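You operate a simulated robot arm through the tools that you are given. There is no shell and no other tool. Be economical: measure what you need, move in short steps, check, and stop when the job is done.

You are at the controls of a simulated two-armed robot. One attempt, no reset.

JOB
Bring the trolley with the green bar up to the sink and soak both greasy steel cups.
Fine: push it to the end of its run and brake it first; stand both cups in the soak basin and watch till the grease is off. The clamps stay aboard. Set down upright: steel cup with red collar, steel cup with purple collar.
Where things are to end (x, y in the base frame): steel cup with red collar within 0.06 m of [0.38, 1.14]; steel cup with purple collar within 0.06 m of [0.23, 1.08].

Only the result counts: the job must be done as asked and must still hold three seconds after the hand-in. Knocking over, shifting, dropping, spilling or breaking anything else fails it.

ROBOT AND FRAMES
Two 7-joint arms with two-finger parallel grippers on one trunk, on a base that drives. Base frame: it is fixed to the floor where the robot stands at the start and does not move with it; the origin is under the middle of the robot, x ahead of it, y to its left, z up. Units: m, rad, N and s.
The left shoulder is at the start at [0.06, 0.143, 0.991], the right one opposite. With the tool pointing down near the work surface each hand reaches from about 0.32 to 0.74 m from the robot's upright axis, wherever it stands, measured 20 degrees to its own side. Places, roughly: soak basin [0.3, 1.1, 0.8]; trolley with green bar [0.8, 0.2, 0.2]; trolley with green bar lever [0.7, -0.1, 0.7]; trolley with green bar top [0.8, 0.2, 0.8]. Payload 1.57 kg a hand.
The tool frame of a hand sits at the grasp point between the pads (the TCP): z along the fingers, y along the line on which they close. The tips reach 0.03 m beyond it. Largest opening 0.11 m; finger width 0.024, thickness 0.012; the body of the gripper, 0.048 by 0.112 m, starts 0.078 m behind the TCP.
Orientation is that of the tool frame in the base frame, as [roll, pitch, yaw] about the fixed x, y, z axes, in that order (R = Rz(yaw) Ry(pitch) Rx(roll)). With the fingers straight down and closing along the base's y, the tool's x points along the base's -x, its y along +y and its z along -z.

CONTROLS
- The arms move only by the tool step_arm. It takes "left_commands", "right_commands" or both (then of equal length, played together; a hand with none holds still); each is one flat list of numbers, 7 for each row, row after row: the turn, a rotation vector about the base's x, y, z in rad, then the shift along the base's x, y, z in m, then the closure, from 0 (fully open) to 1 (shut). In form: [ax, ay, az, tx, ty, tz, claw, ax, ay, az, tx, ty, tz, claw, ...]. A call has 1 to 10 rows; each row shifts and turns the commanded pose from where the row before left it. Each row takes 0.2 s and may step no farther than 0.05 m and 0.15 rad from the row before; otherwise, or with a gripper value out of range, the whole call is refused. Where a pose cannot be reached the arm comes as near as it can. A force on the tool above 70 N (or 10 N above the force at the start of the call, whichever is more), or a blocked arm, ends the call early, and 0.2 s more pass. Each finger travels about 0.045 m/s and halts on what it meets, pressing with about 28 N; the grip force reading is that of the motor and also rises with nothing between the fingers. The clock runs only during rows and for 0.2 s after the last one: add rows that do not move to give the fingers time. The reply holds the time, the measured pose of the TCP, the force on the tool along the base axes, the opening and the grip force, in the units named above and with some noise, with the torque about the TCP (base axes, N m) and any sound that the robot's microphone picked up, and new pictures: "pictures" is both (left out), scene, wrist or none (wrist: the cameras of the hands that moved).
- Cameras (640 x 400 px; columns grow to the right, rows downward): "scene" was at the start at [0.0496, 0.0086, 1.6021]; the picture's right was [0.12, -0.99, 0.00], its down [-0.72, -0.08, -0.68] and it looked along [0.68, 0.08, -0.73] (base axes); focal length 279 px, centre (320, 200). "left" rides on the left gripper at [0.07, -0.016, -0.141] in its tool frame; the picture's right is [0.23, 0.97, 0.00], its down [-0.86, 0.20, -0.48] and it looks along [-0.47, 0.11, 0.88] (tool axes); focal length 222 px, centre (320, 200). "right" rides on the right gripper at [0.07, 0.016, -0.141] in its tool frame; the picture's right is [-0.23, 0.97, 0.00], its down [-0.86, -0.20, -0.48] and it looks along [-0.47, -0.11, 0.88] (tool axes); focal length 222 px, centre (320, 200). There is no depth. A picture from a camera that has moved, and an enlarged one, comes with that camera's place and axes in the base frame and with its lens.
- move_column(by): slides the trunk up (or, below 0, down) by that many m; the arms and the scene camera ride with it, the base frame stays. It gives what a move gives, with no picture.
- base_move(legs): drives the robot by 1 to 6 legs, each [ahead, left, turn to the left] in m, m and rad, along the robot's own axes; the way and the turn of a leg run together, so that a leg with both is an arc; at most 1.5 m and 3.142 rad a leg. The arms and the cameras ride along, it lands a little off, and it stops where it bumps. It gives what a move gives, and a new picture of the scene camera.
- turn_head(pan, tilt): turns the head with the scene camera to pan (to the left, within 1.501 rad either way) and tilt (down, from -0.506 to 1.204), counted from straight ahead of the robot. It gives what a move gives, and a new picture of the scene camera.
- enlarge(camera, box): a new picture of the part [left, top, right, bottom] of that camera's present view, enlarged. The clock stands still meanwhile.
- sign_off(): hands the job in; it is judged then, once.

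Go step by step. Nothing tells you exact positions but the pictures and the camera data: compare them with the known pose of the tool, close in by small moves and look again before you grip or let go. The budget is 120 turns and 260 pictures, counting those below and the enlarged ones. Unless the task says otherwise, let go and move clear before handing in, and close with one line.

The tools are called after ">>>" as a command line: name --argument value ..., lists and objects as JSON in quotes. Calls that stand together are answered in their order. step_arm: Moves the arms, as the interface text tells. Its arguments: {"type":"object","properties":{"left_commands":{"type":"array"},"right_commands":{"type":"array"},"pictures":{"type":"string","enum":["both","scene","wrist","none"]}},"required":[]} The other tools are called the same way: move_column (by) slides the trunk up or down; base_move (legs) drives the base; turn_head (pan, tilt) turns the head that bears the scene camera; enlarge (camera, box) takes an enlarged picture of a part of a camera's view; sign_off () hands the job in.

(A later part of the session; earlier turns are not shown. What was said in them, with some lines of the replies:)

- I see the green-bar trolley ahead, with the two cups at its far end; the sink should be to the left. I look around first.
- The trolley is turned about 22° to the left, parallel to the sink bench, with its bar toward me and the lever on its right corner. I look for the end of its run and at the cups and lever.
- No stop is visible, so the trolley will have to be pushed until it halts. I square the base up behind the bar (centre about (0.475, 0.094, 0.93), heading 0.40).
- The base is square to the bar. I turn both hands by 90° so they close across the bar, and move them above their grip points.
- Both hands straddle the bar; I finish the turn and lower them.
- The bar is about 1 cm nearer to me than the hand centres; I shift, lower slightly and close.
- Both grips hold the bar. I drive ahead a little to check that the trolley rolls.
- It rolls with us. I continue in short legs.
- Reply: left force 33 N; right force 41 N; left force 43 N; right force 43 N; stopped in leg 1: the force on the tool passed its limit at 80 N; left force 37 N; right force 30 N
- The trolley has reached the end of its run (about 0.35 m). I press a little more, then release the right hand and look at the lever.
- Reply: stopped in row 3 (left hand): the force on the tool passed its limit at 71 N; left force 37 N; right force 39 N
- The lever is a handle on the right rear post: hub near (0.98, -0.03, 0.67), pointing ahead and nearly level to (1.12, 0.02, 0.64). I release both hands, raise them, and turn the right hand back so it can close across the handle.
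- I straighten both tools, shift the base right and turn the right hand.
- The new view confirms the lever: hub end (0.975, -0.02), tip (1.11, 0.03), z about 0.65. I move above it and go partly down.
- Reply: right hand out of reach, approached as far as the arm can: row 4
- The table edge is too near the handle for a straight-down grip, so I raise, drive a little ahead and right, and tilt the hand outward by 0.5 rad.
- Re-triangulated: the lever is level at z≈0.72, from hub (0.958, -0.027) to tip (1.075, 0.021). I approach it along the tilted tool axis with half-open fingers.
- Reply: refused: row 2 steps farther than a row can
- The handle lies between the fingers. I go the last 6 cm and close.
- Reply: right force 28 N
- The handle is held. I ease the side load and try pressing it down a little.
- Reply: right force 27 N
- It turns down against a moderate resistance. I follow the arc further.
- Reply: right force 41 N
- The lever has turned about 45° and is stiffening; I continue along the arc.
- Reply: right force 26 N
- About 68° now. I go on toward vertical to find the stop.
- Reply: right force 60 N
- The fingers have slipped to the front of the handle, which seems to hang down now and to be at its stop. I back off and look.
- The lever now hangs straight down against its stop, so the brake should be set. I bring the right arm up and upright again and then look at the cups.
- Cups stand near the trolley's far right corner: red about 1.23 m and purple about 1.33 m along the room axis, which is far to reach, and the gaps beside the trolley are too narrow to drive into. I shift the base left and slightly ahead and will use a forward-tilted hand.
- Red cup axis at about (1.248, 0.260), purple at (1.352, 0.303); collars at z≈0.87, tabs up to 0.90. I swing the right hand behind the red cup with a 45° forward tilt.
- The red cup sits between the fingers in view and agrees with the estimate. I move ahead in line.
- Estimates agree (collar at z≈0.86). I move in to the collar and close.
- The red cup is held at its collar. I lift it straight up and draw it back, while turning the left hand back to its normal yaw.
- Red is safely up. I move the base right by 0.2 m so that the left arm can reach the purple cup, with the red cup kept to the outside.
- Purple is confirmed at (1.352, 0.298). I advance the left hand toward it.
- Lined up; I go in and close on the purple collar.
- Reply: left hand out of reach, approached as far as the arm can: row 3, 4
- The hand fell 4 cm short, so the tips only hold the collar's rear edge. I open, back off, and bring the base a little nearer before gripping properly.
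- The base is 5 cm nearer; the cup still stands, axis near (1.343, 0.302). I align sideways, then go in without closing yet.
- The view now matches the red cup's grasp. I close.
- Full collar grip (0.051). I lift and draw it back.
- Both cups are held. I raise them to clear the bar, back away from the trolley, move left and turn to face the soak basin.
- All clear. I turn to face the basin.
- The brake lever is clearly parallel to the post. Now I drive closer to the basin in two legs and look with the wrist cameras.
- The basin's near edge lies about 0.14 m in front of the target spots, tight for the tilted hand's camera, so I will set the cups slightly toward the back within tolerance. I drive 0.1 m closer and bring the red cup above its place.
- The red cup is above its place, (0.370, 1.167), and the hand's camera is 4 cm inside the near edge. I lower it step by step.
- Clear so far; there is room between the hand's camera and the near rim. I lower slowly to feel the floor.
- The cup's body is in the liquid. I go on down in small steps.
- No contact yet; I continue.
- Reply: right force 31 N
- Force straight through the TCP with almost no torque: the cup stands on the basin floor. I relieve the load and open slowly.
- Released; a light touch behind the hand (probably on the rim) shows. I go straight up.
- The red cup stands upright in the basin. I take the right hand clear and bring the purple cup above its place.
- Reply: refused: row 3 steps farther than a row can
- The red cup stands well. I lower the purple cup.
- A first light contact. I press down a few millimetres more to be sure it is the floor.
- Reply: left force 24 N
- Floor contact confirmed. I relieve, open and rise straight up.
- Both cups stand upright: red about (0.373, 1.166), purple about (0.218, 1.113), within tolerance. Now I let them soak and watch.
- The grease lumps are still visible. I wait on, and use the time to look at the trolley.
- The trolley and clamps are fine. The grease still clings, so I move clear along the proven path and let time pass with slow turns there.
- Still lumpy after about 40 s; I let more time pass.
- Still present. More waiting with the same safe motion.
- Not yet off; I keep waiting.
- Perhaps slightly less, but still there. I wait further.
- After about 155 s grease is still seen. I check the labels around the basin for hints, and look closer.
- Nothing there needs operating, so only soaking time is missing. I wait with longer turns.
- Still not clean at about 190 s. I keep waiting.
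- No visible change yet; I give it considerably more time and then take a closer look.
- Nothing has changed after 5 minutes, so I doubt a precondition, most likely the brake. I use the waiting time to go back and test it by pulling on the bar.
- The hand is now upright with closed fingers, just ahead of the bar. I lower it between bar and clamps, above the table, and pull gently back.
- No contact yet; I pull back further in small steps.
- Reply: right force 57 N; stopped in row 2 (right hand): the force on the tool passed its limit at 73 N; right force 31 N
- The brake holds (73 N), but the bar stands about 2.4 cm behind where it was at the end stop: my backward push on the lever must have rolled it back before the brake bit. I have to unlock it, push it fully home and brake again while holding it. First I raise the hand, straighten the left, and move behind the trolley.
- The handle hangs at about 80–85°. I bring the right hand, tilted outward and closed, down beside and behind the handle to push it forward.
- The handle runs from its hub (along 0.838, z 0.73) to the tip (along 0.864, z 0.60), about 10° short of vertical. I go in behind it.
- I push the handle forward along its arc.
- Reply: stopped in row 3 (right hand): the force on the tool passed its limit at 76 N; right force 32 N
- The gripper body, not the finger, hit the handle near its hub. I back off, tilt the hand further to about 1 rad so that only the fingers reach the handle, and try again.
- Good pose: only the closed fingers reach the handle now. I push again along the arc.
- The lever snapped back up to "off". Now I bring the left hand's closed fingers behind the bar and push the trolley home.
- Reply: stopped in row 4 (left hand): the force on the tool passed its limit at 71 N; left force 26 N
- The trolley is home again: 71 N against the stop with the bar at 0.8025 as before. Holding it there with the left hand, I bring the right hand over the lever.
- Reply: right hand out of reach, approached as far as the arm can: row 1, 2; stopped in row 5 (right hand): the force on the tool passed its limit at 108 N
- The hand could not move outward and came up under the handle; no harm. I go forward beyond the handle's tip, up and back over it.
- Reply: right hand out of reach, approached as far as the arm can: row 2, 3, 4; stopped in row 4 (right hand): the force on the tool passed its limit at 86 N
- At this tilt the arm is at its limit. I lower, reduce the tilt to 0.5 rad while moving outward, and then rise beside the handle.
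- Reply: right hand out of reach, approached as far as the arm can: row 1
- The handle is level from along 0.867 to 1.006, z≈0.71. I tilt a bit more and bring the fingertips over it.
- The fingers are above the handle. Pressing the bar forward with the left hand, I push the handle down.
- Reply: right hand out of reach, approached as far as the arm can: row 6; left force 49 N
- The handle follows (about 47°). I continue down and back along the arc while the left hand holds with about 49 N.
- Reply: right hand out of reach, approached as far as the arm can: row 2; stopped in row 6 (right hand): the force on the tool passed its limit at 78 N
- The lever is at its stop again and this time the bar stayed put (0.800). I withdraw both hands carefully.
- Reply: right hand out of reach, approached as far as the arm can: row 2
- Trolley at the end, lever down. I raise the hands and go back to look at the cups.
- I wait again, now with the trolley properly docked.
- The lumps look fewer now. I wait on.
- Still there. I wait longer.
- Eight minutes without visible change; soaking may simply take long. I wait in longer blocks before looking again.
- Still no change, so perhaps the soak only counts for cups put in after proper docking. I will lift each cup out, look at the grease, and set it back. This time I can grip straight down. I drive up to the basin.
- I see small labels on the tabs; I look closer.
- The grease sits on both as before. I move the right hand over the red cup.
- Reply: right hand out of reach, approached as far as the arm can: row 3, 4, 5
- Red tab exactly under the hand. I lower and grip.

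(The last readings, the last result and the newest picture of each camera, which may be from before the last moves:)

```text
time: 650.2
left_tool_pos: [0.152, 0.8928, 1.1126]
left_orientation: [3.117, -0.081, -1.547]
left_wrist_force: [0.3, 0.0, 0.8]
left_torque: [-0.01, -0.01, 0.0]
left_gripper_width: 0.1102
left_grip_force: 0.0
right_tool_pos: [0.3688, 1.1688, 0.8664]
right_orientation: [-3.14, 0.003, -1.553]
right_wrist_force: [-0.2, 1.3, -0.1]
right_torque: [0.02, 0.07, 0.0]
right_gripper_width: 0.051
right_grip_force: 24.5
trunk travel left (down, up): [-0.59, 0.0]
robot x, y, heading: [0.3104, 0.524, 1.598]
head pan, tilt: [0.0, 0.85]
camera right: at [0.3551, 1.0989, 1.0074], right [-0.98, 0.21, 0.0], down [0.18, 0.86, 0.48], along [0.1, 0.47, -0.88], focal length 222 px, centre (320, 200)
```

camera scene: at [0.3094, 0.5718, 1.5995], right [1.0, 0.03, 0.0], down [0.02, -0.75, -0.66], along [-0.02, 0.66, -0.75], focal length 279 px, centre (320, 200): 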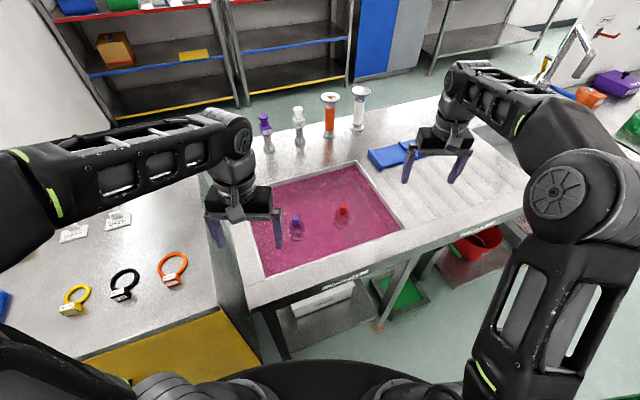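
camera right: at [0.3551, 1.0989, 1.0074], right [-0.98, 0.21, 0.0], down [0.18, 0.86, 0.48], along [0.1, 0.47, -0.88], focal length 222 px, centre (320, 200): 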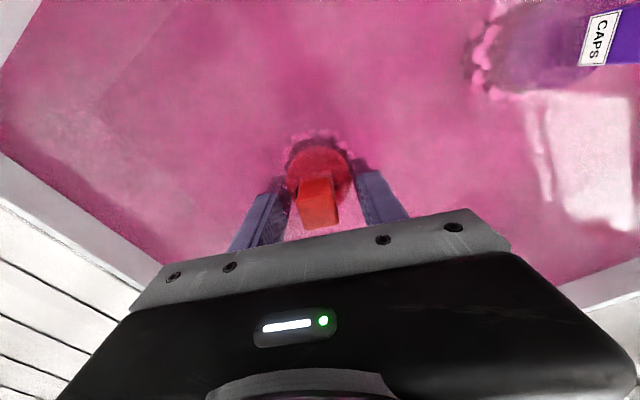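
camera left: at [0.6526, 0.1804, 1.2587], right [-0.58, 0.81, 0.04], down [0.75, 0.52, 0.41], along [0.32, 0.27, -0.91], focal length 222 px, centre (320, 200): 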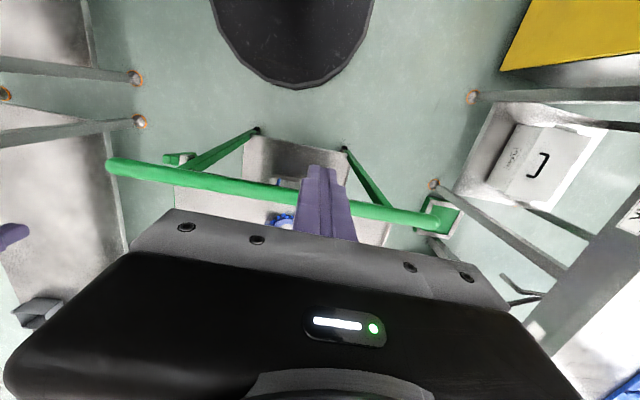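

The red collar is gripped (0.051). I lift it out of the liquid and look.

>>> step_arm --right_commands '[0, 0, 0, 0, 0, 0.03, 1, 0, 0, 0, 0, 0, 0.04, 1, 0, 0, 0, 0, 0, 0.04, 1, 0, 0, 0, 0, 0, 0.02, 1]' --pictures "scene"

>>> enlarge --camera "scene" --box '[280, 140, 420, 240]'

>>> enlarge --camera "right" --box '[240, 100, 400, 220]'

```text
time: 651.2
left_tool_pos: [0.1517, 0.8916, 1.1133]
left_orientation: [3.12, -0.081, -1.548]
left_wrist_force: [-0.3, 0.0, -0.6]
left_torque: [0.0, -0.01, 0.0]
left_gripper_width: 0.1099
left_grip_force: 0.1
right_tool_pos: [0.3723, 1.1671, 0.997]
right_orientation: [-3.138, 0.001, -1.55]
right_wrist_force: [-0.3, -0.1, -3.1]
right_torque: [0.0, -0.01, 0.01]
right_gripper_width: 0.0509
right_grip_force: 27.8
trunk travel left (down, up): [-0.59, 0.0]
robot x, y, heading: [0.3101, 0.5221, 1.603]
head pan, tilt: [0.0, 0.85]
camera scene: at [0.3093, 0.5709, 1.5994], right [1.0, 0.03, 0.0], down [0.02, -0.75, -0.66], along [-0.02, 0.66, -0.75], focal length 279 px, centre (320, 200)
```

scene: 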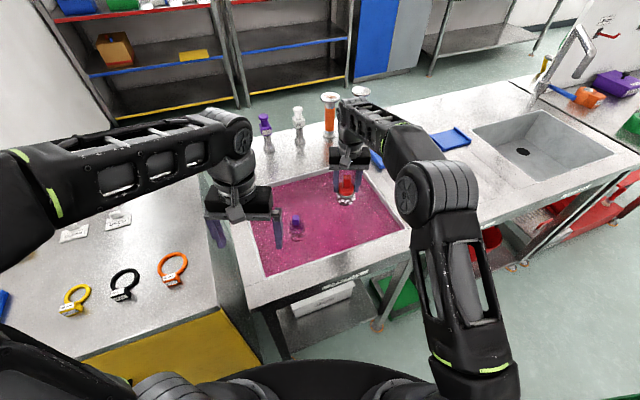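

```text
4.00 times, centred on (350, 190) of scene
camera zoom: at [0.3093, 0.5709, 1.5994], right [1.0, 0.03, 0.0], down [0.02, -0.75, -0.66], along [-0.02, 0.66, -0.75], focal length 1115 px, centre (200, 240)
```

zoom: 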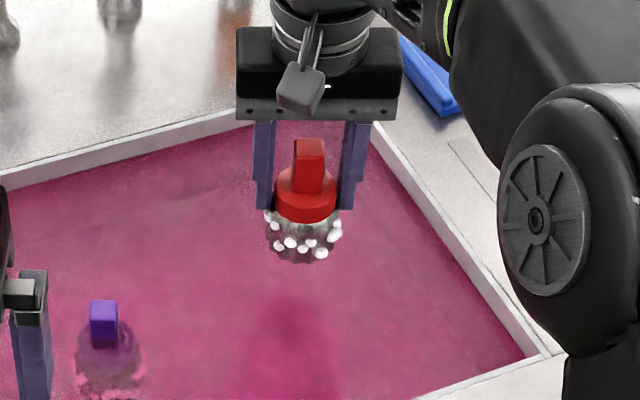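

```text
3.33 times, centred on (320, 160) of right
camera zoom: at [0.3573, 1.0979, 1.1379], right [-0.98, 0.21, 0.0], down [0.18, 0.86, 0.48], along [0.1, 0.47, -0.88], focal length 740 px, centre (320, 333)
```

zoom: 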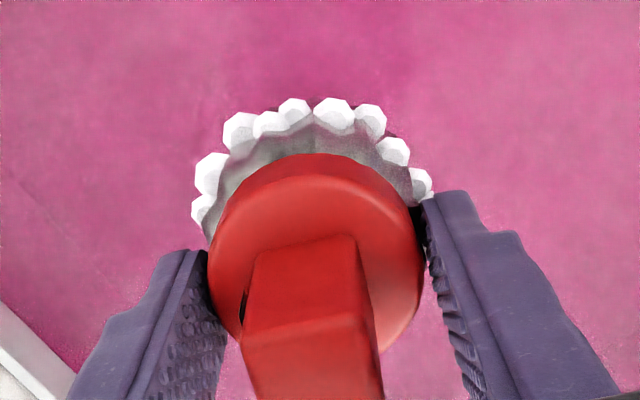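

The lumps are white suds now and the brown-yellow grease film is gone: the red cup is soaked (under the pink liquid the suds only looked like grease). I put it back down.

>>> step_arm --right_commands '[0, 0, 0, 0, 0, -0.03, 1, 0, 0, 0, 0, 0, -0.04, 1, 0, 0, 0, 0, 0, -0.03, 1, 0, 0, 0, 0, 0, -0.02, 1, 0, 0, 0, 0, 0, -0.007, 1, 0, 0, 0, 0, 0, -0.005, 1, 0, 0, 0, 0, 0, 0, 1]' --pictures "wrist"

```text
time: 652.8
left_tool_pos: [0.1514, 0.8907, 1.1135]
left_orientation: [3.119, -0.078, -1.549]
left_wrist_force: [-0.2, -0.4, -0.9]
left_torque: [-0.04, 0.02, 0.0]
left_gripper_width: 0.11
left_grip_force: 0.1
right_tool_pos: [0.3712, 1.167, 0.8664]
right_orientation: [-3.141, 0.004, -1.55]
right_wrist_force: [-0.7, 0.4, 7.3]
right_torque: [-0.32, -0.07, 0.02]
right_gripper_width: 0.0511
right_grip_force: 28.0
trunk travel left (down, up): [-0.59, 0.0]
robot x, y, heading: [0.3097, 0.5204, 1.601]
head pan, tilt: [0.0, 0.85]
camera right: at [0.3568, 1.0967, 1.0073], right [-0.98, 0.21, 0.0], down [0.18, 0.86, 0.48], along [0.1, 0.47, -0.88], focal length 222 px, centre (320, 200)
```

right: 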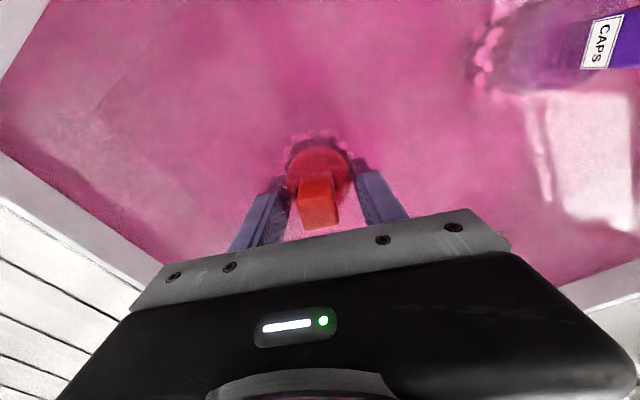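

It stands on the floor again. I open, rise straight up and move clear.

>>> step_arm --right_commands '[0, 0, 0, 0, 0, 0, 0.8, 0, 0, 0, 0, 0, 0, 0.5, 0, 0, 0, 0, 0, 0, 0.2, 0, 0, 0, 0, 0, 0, 0, 0, 0, 0, 0, 0, 0, 0, 0, 0, 0, 0, 0, 0.03, 0, 0, 0, 0, 0, 0, 0.04, 0, 0, 0, 0, 0, 0, 0.04, 0, 0, 0, 0, 0, 0, 0.04, 0, 0, 0, 0, 0.02, -0.02, 0.03, 0]' --pictures "both"

>>> base_move --legs '[[-0.3, 0, 0]]'

>>> enlarge --camera "scene" --box '[240, 90, 440, 210]'

>>> turn_head --pan -1.2 --tilt 0.7

```text
time: 655.0
left_tool_pos: [0.1523, 0.8917, 1.1137]
left_orientation: [3.118, -0.079, -1.548]
left_wrist_force: [0.1, 0.5, -0.1]
left_torque: [0.03, 0.01, 0.05]
left_gripper_width: 0.11
left_grip_force: 0.1
right_tool_pos: [0.3927, 1.145, 1.047]
right_orientation: [-3.141, 0.002, -1.552]
right_wrist_force: [-0.6, -0.8, -0.2]
right_torque: [-0.02, 0.02, 0.01]
right_gripper_width: 0.1099
right_grip_force: 0.0
trunk travel left (down, up): [-0.59, 0.0]
robot x, y, heading: [0.3145, 0.5253, 1.601]
head pan, tilt: [0.0, 0.85]
camera scene: at [0.3103, 0.5692, 1.5995], right [1.0, 0.03, 0.0], down [0.02, -0.75, -0.66], along [-0.02, 0.66, -0.75], focal length 279 px, centre (320, 200)
camera right: at [0.3772, 1.0745, 1.1876], right [-0.98, 0.21, 0.0], down [0.18, 0.86, 0.48], along [0.1, 0.47, -0.88], focal length 222 px, centre (320, 200)
```

scene: 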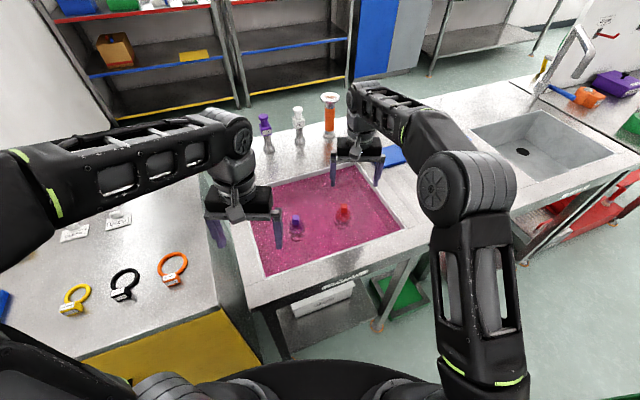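
right: 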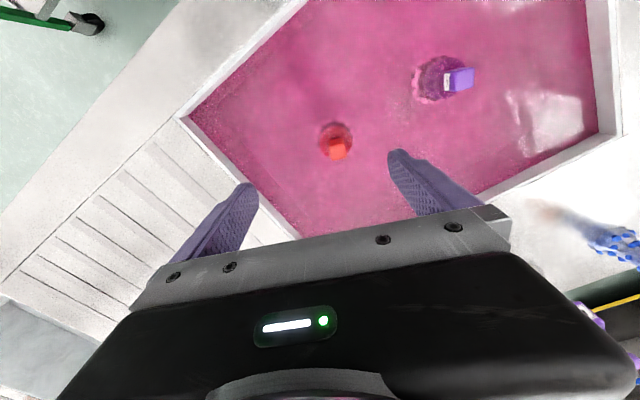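

```text
time: 657.1
left_tool_pos: [0.1609, 0.5936, 1.1131]
left_orientation: [3.12, -0.078, -1.547]
left_wrist_force: [0.0, -0.7, 0.4]
left_torque: [0.01, 0.06, 0.01]
left_gripper_width: 0.1098
left_grip_force: 0.1
right_tool_pos: [0.3998, 0.8459, 1.0471]
right_orientation: [-3.14, 0.001, -1.552]
right_wrist_force: [-0.2, -0.3, 0.5]
right_torque: [0.02, 0.0, 0.01]
right_gripper_width: 0.1102
right_grip_force: 0.1
trunk travel left (down, up): [-0.59, 0.0]
robot x, y, heading: [0.3195, 0.2273, 1.606]
head pan, tilt: [0.0, 0.85]
camera scene: at [0.3183, 0.2711, 1.5995], right [1.0, 0.03, 0.0], down [0.02, -0.75, -0.66], along [-0.02, 0.66, -0.75], focal length 279 px, centre (320, 200)
```

scene: 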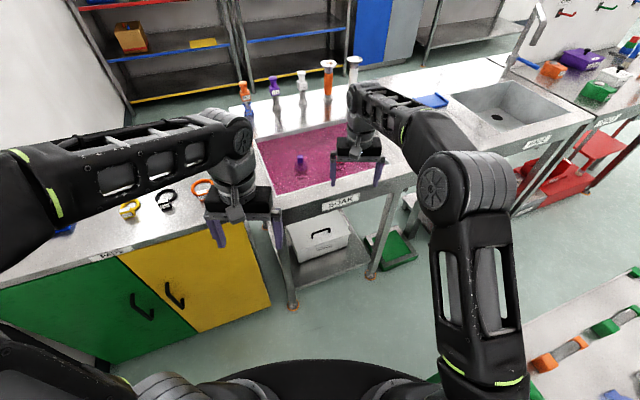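

```text
3.20 times, centred on (340, 150) of scene
camera zoom: at [0.3183, 0.2711, 1.5995], right [1.0, 0.03, 0.0], down [0.02, -0.75, -0.66], along [-0.02, 0.66, -0.75], focal length 892 px, centre (256, 360)
```

zoom: 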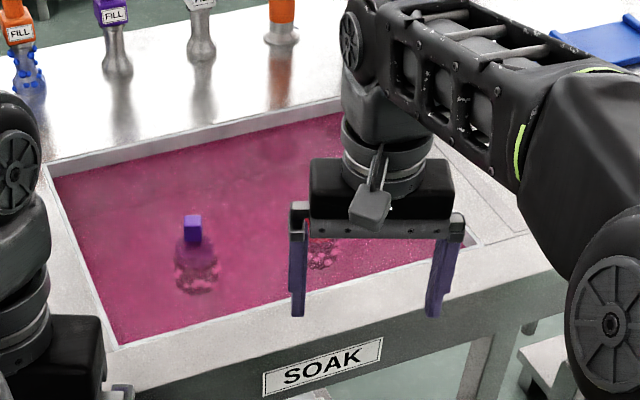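

```text
time: 658.5
left_tool_pos: [0.1613, 0.5939, 1.1127]
left_orientation: [3.119, -0.081, -1.547]
left_wrist_force: [0.2, -0.5, -0.5]
left_torque: [-0.02, 0.04, -0.02]
left_gripper_width: 0.11
left_grip_force: 0.2
right_tool_pos: [0.3998, 0.847, 1.0455]
right_orientation: [-3.14, 0.001, -1.551]
right_wrist_force: [0.4, 0.3, 0.4]
right_torque: [0.02, -0.01, 0.0]
right_gripper_width: 0.1101
right_grip_force: 0.0
trunk travel left (down, up): [-0.59, 0.0]
robot x, y, heading: [0.3197, 0.2239, 1.596]
head pan, tilt: [-1.201, 0.7]
camera scene: at [0.3988, 0.2273, 1.6118], right [0.39, -0.92, 0.0], down [-0.59, -0.25, -0.76], along [0.7, 0.3, -0.64], focal length 279 px, centre (320, 200)
```

scene: 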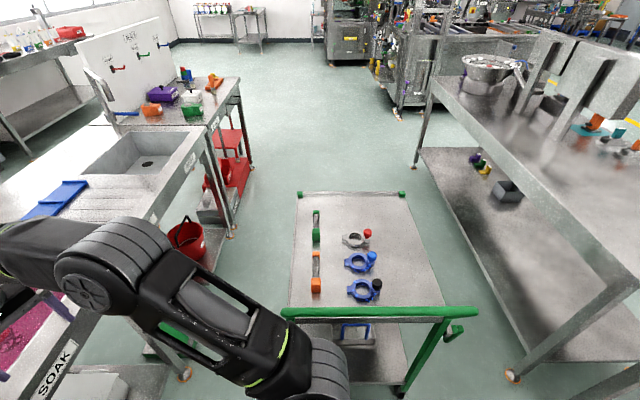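

Everything stands; I verify the lever once more.

>>> enlarge --camera "scene" --box '[400, 280, 520, 380]'

```text
4.00 times, centred on (460, 330) of scene
camera zoom: at [0.3988, 0.2273, 1.6118], right [0.39, -0.92, 0.0], down [-0.59, -0.25, -0.76], along [0.7, 0.3, -0.64], focal length 1115 px, centre (-240, -320)
```

zoom: 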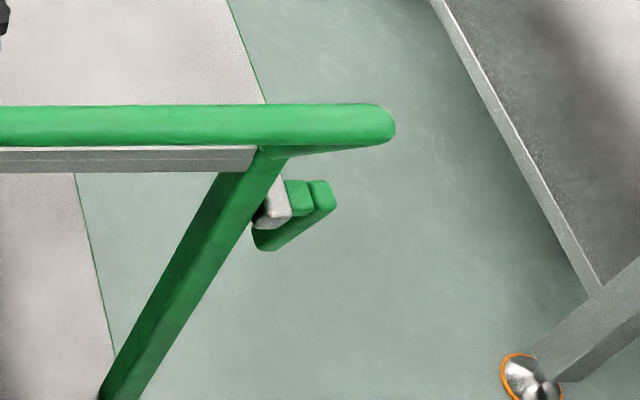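

The lever is down, the trolley is docked, the clamps are aboard, both cups stand upright in the basin, and the hands are clear. I hand in.

>>> sign_off

```text
The job is handed in.
```

The trolley is at the end of its run with the brake on, the clamps are still aboard, and both cups stand upright in the soak basin. I lifted only the red cup to check: its grease is off. The purple looked the same through the liquid.
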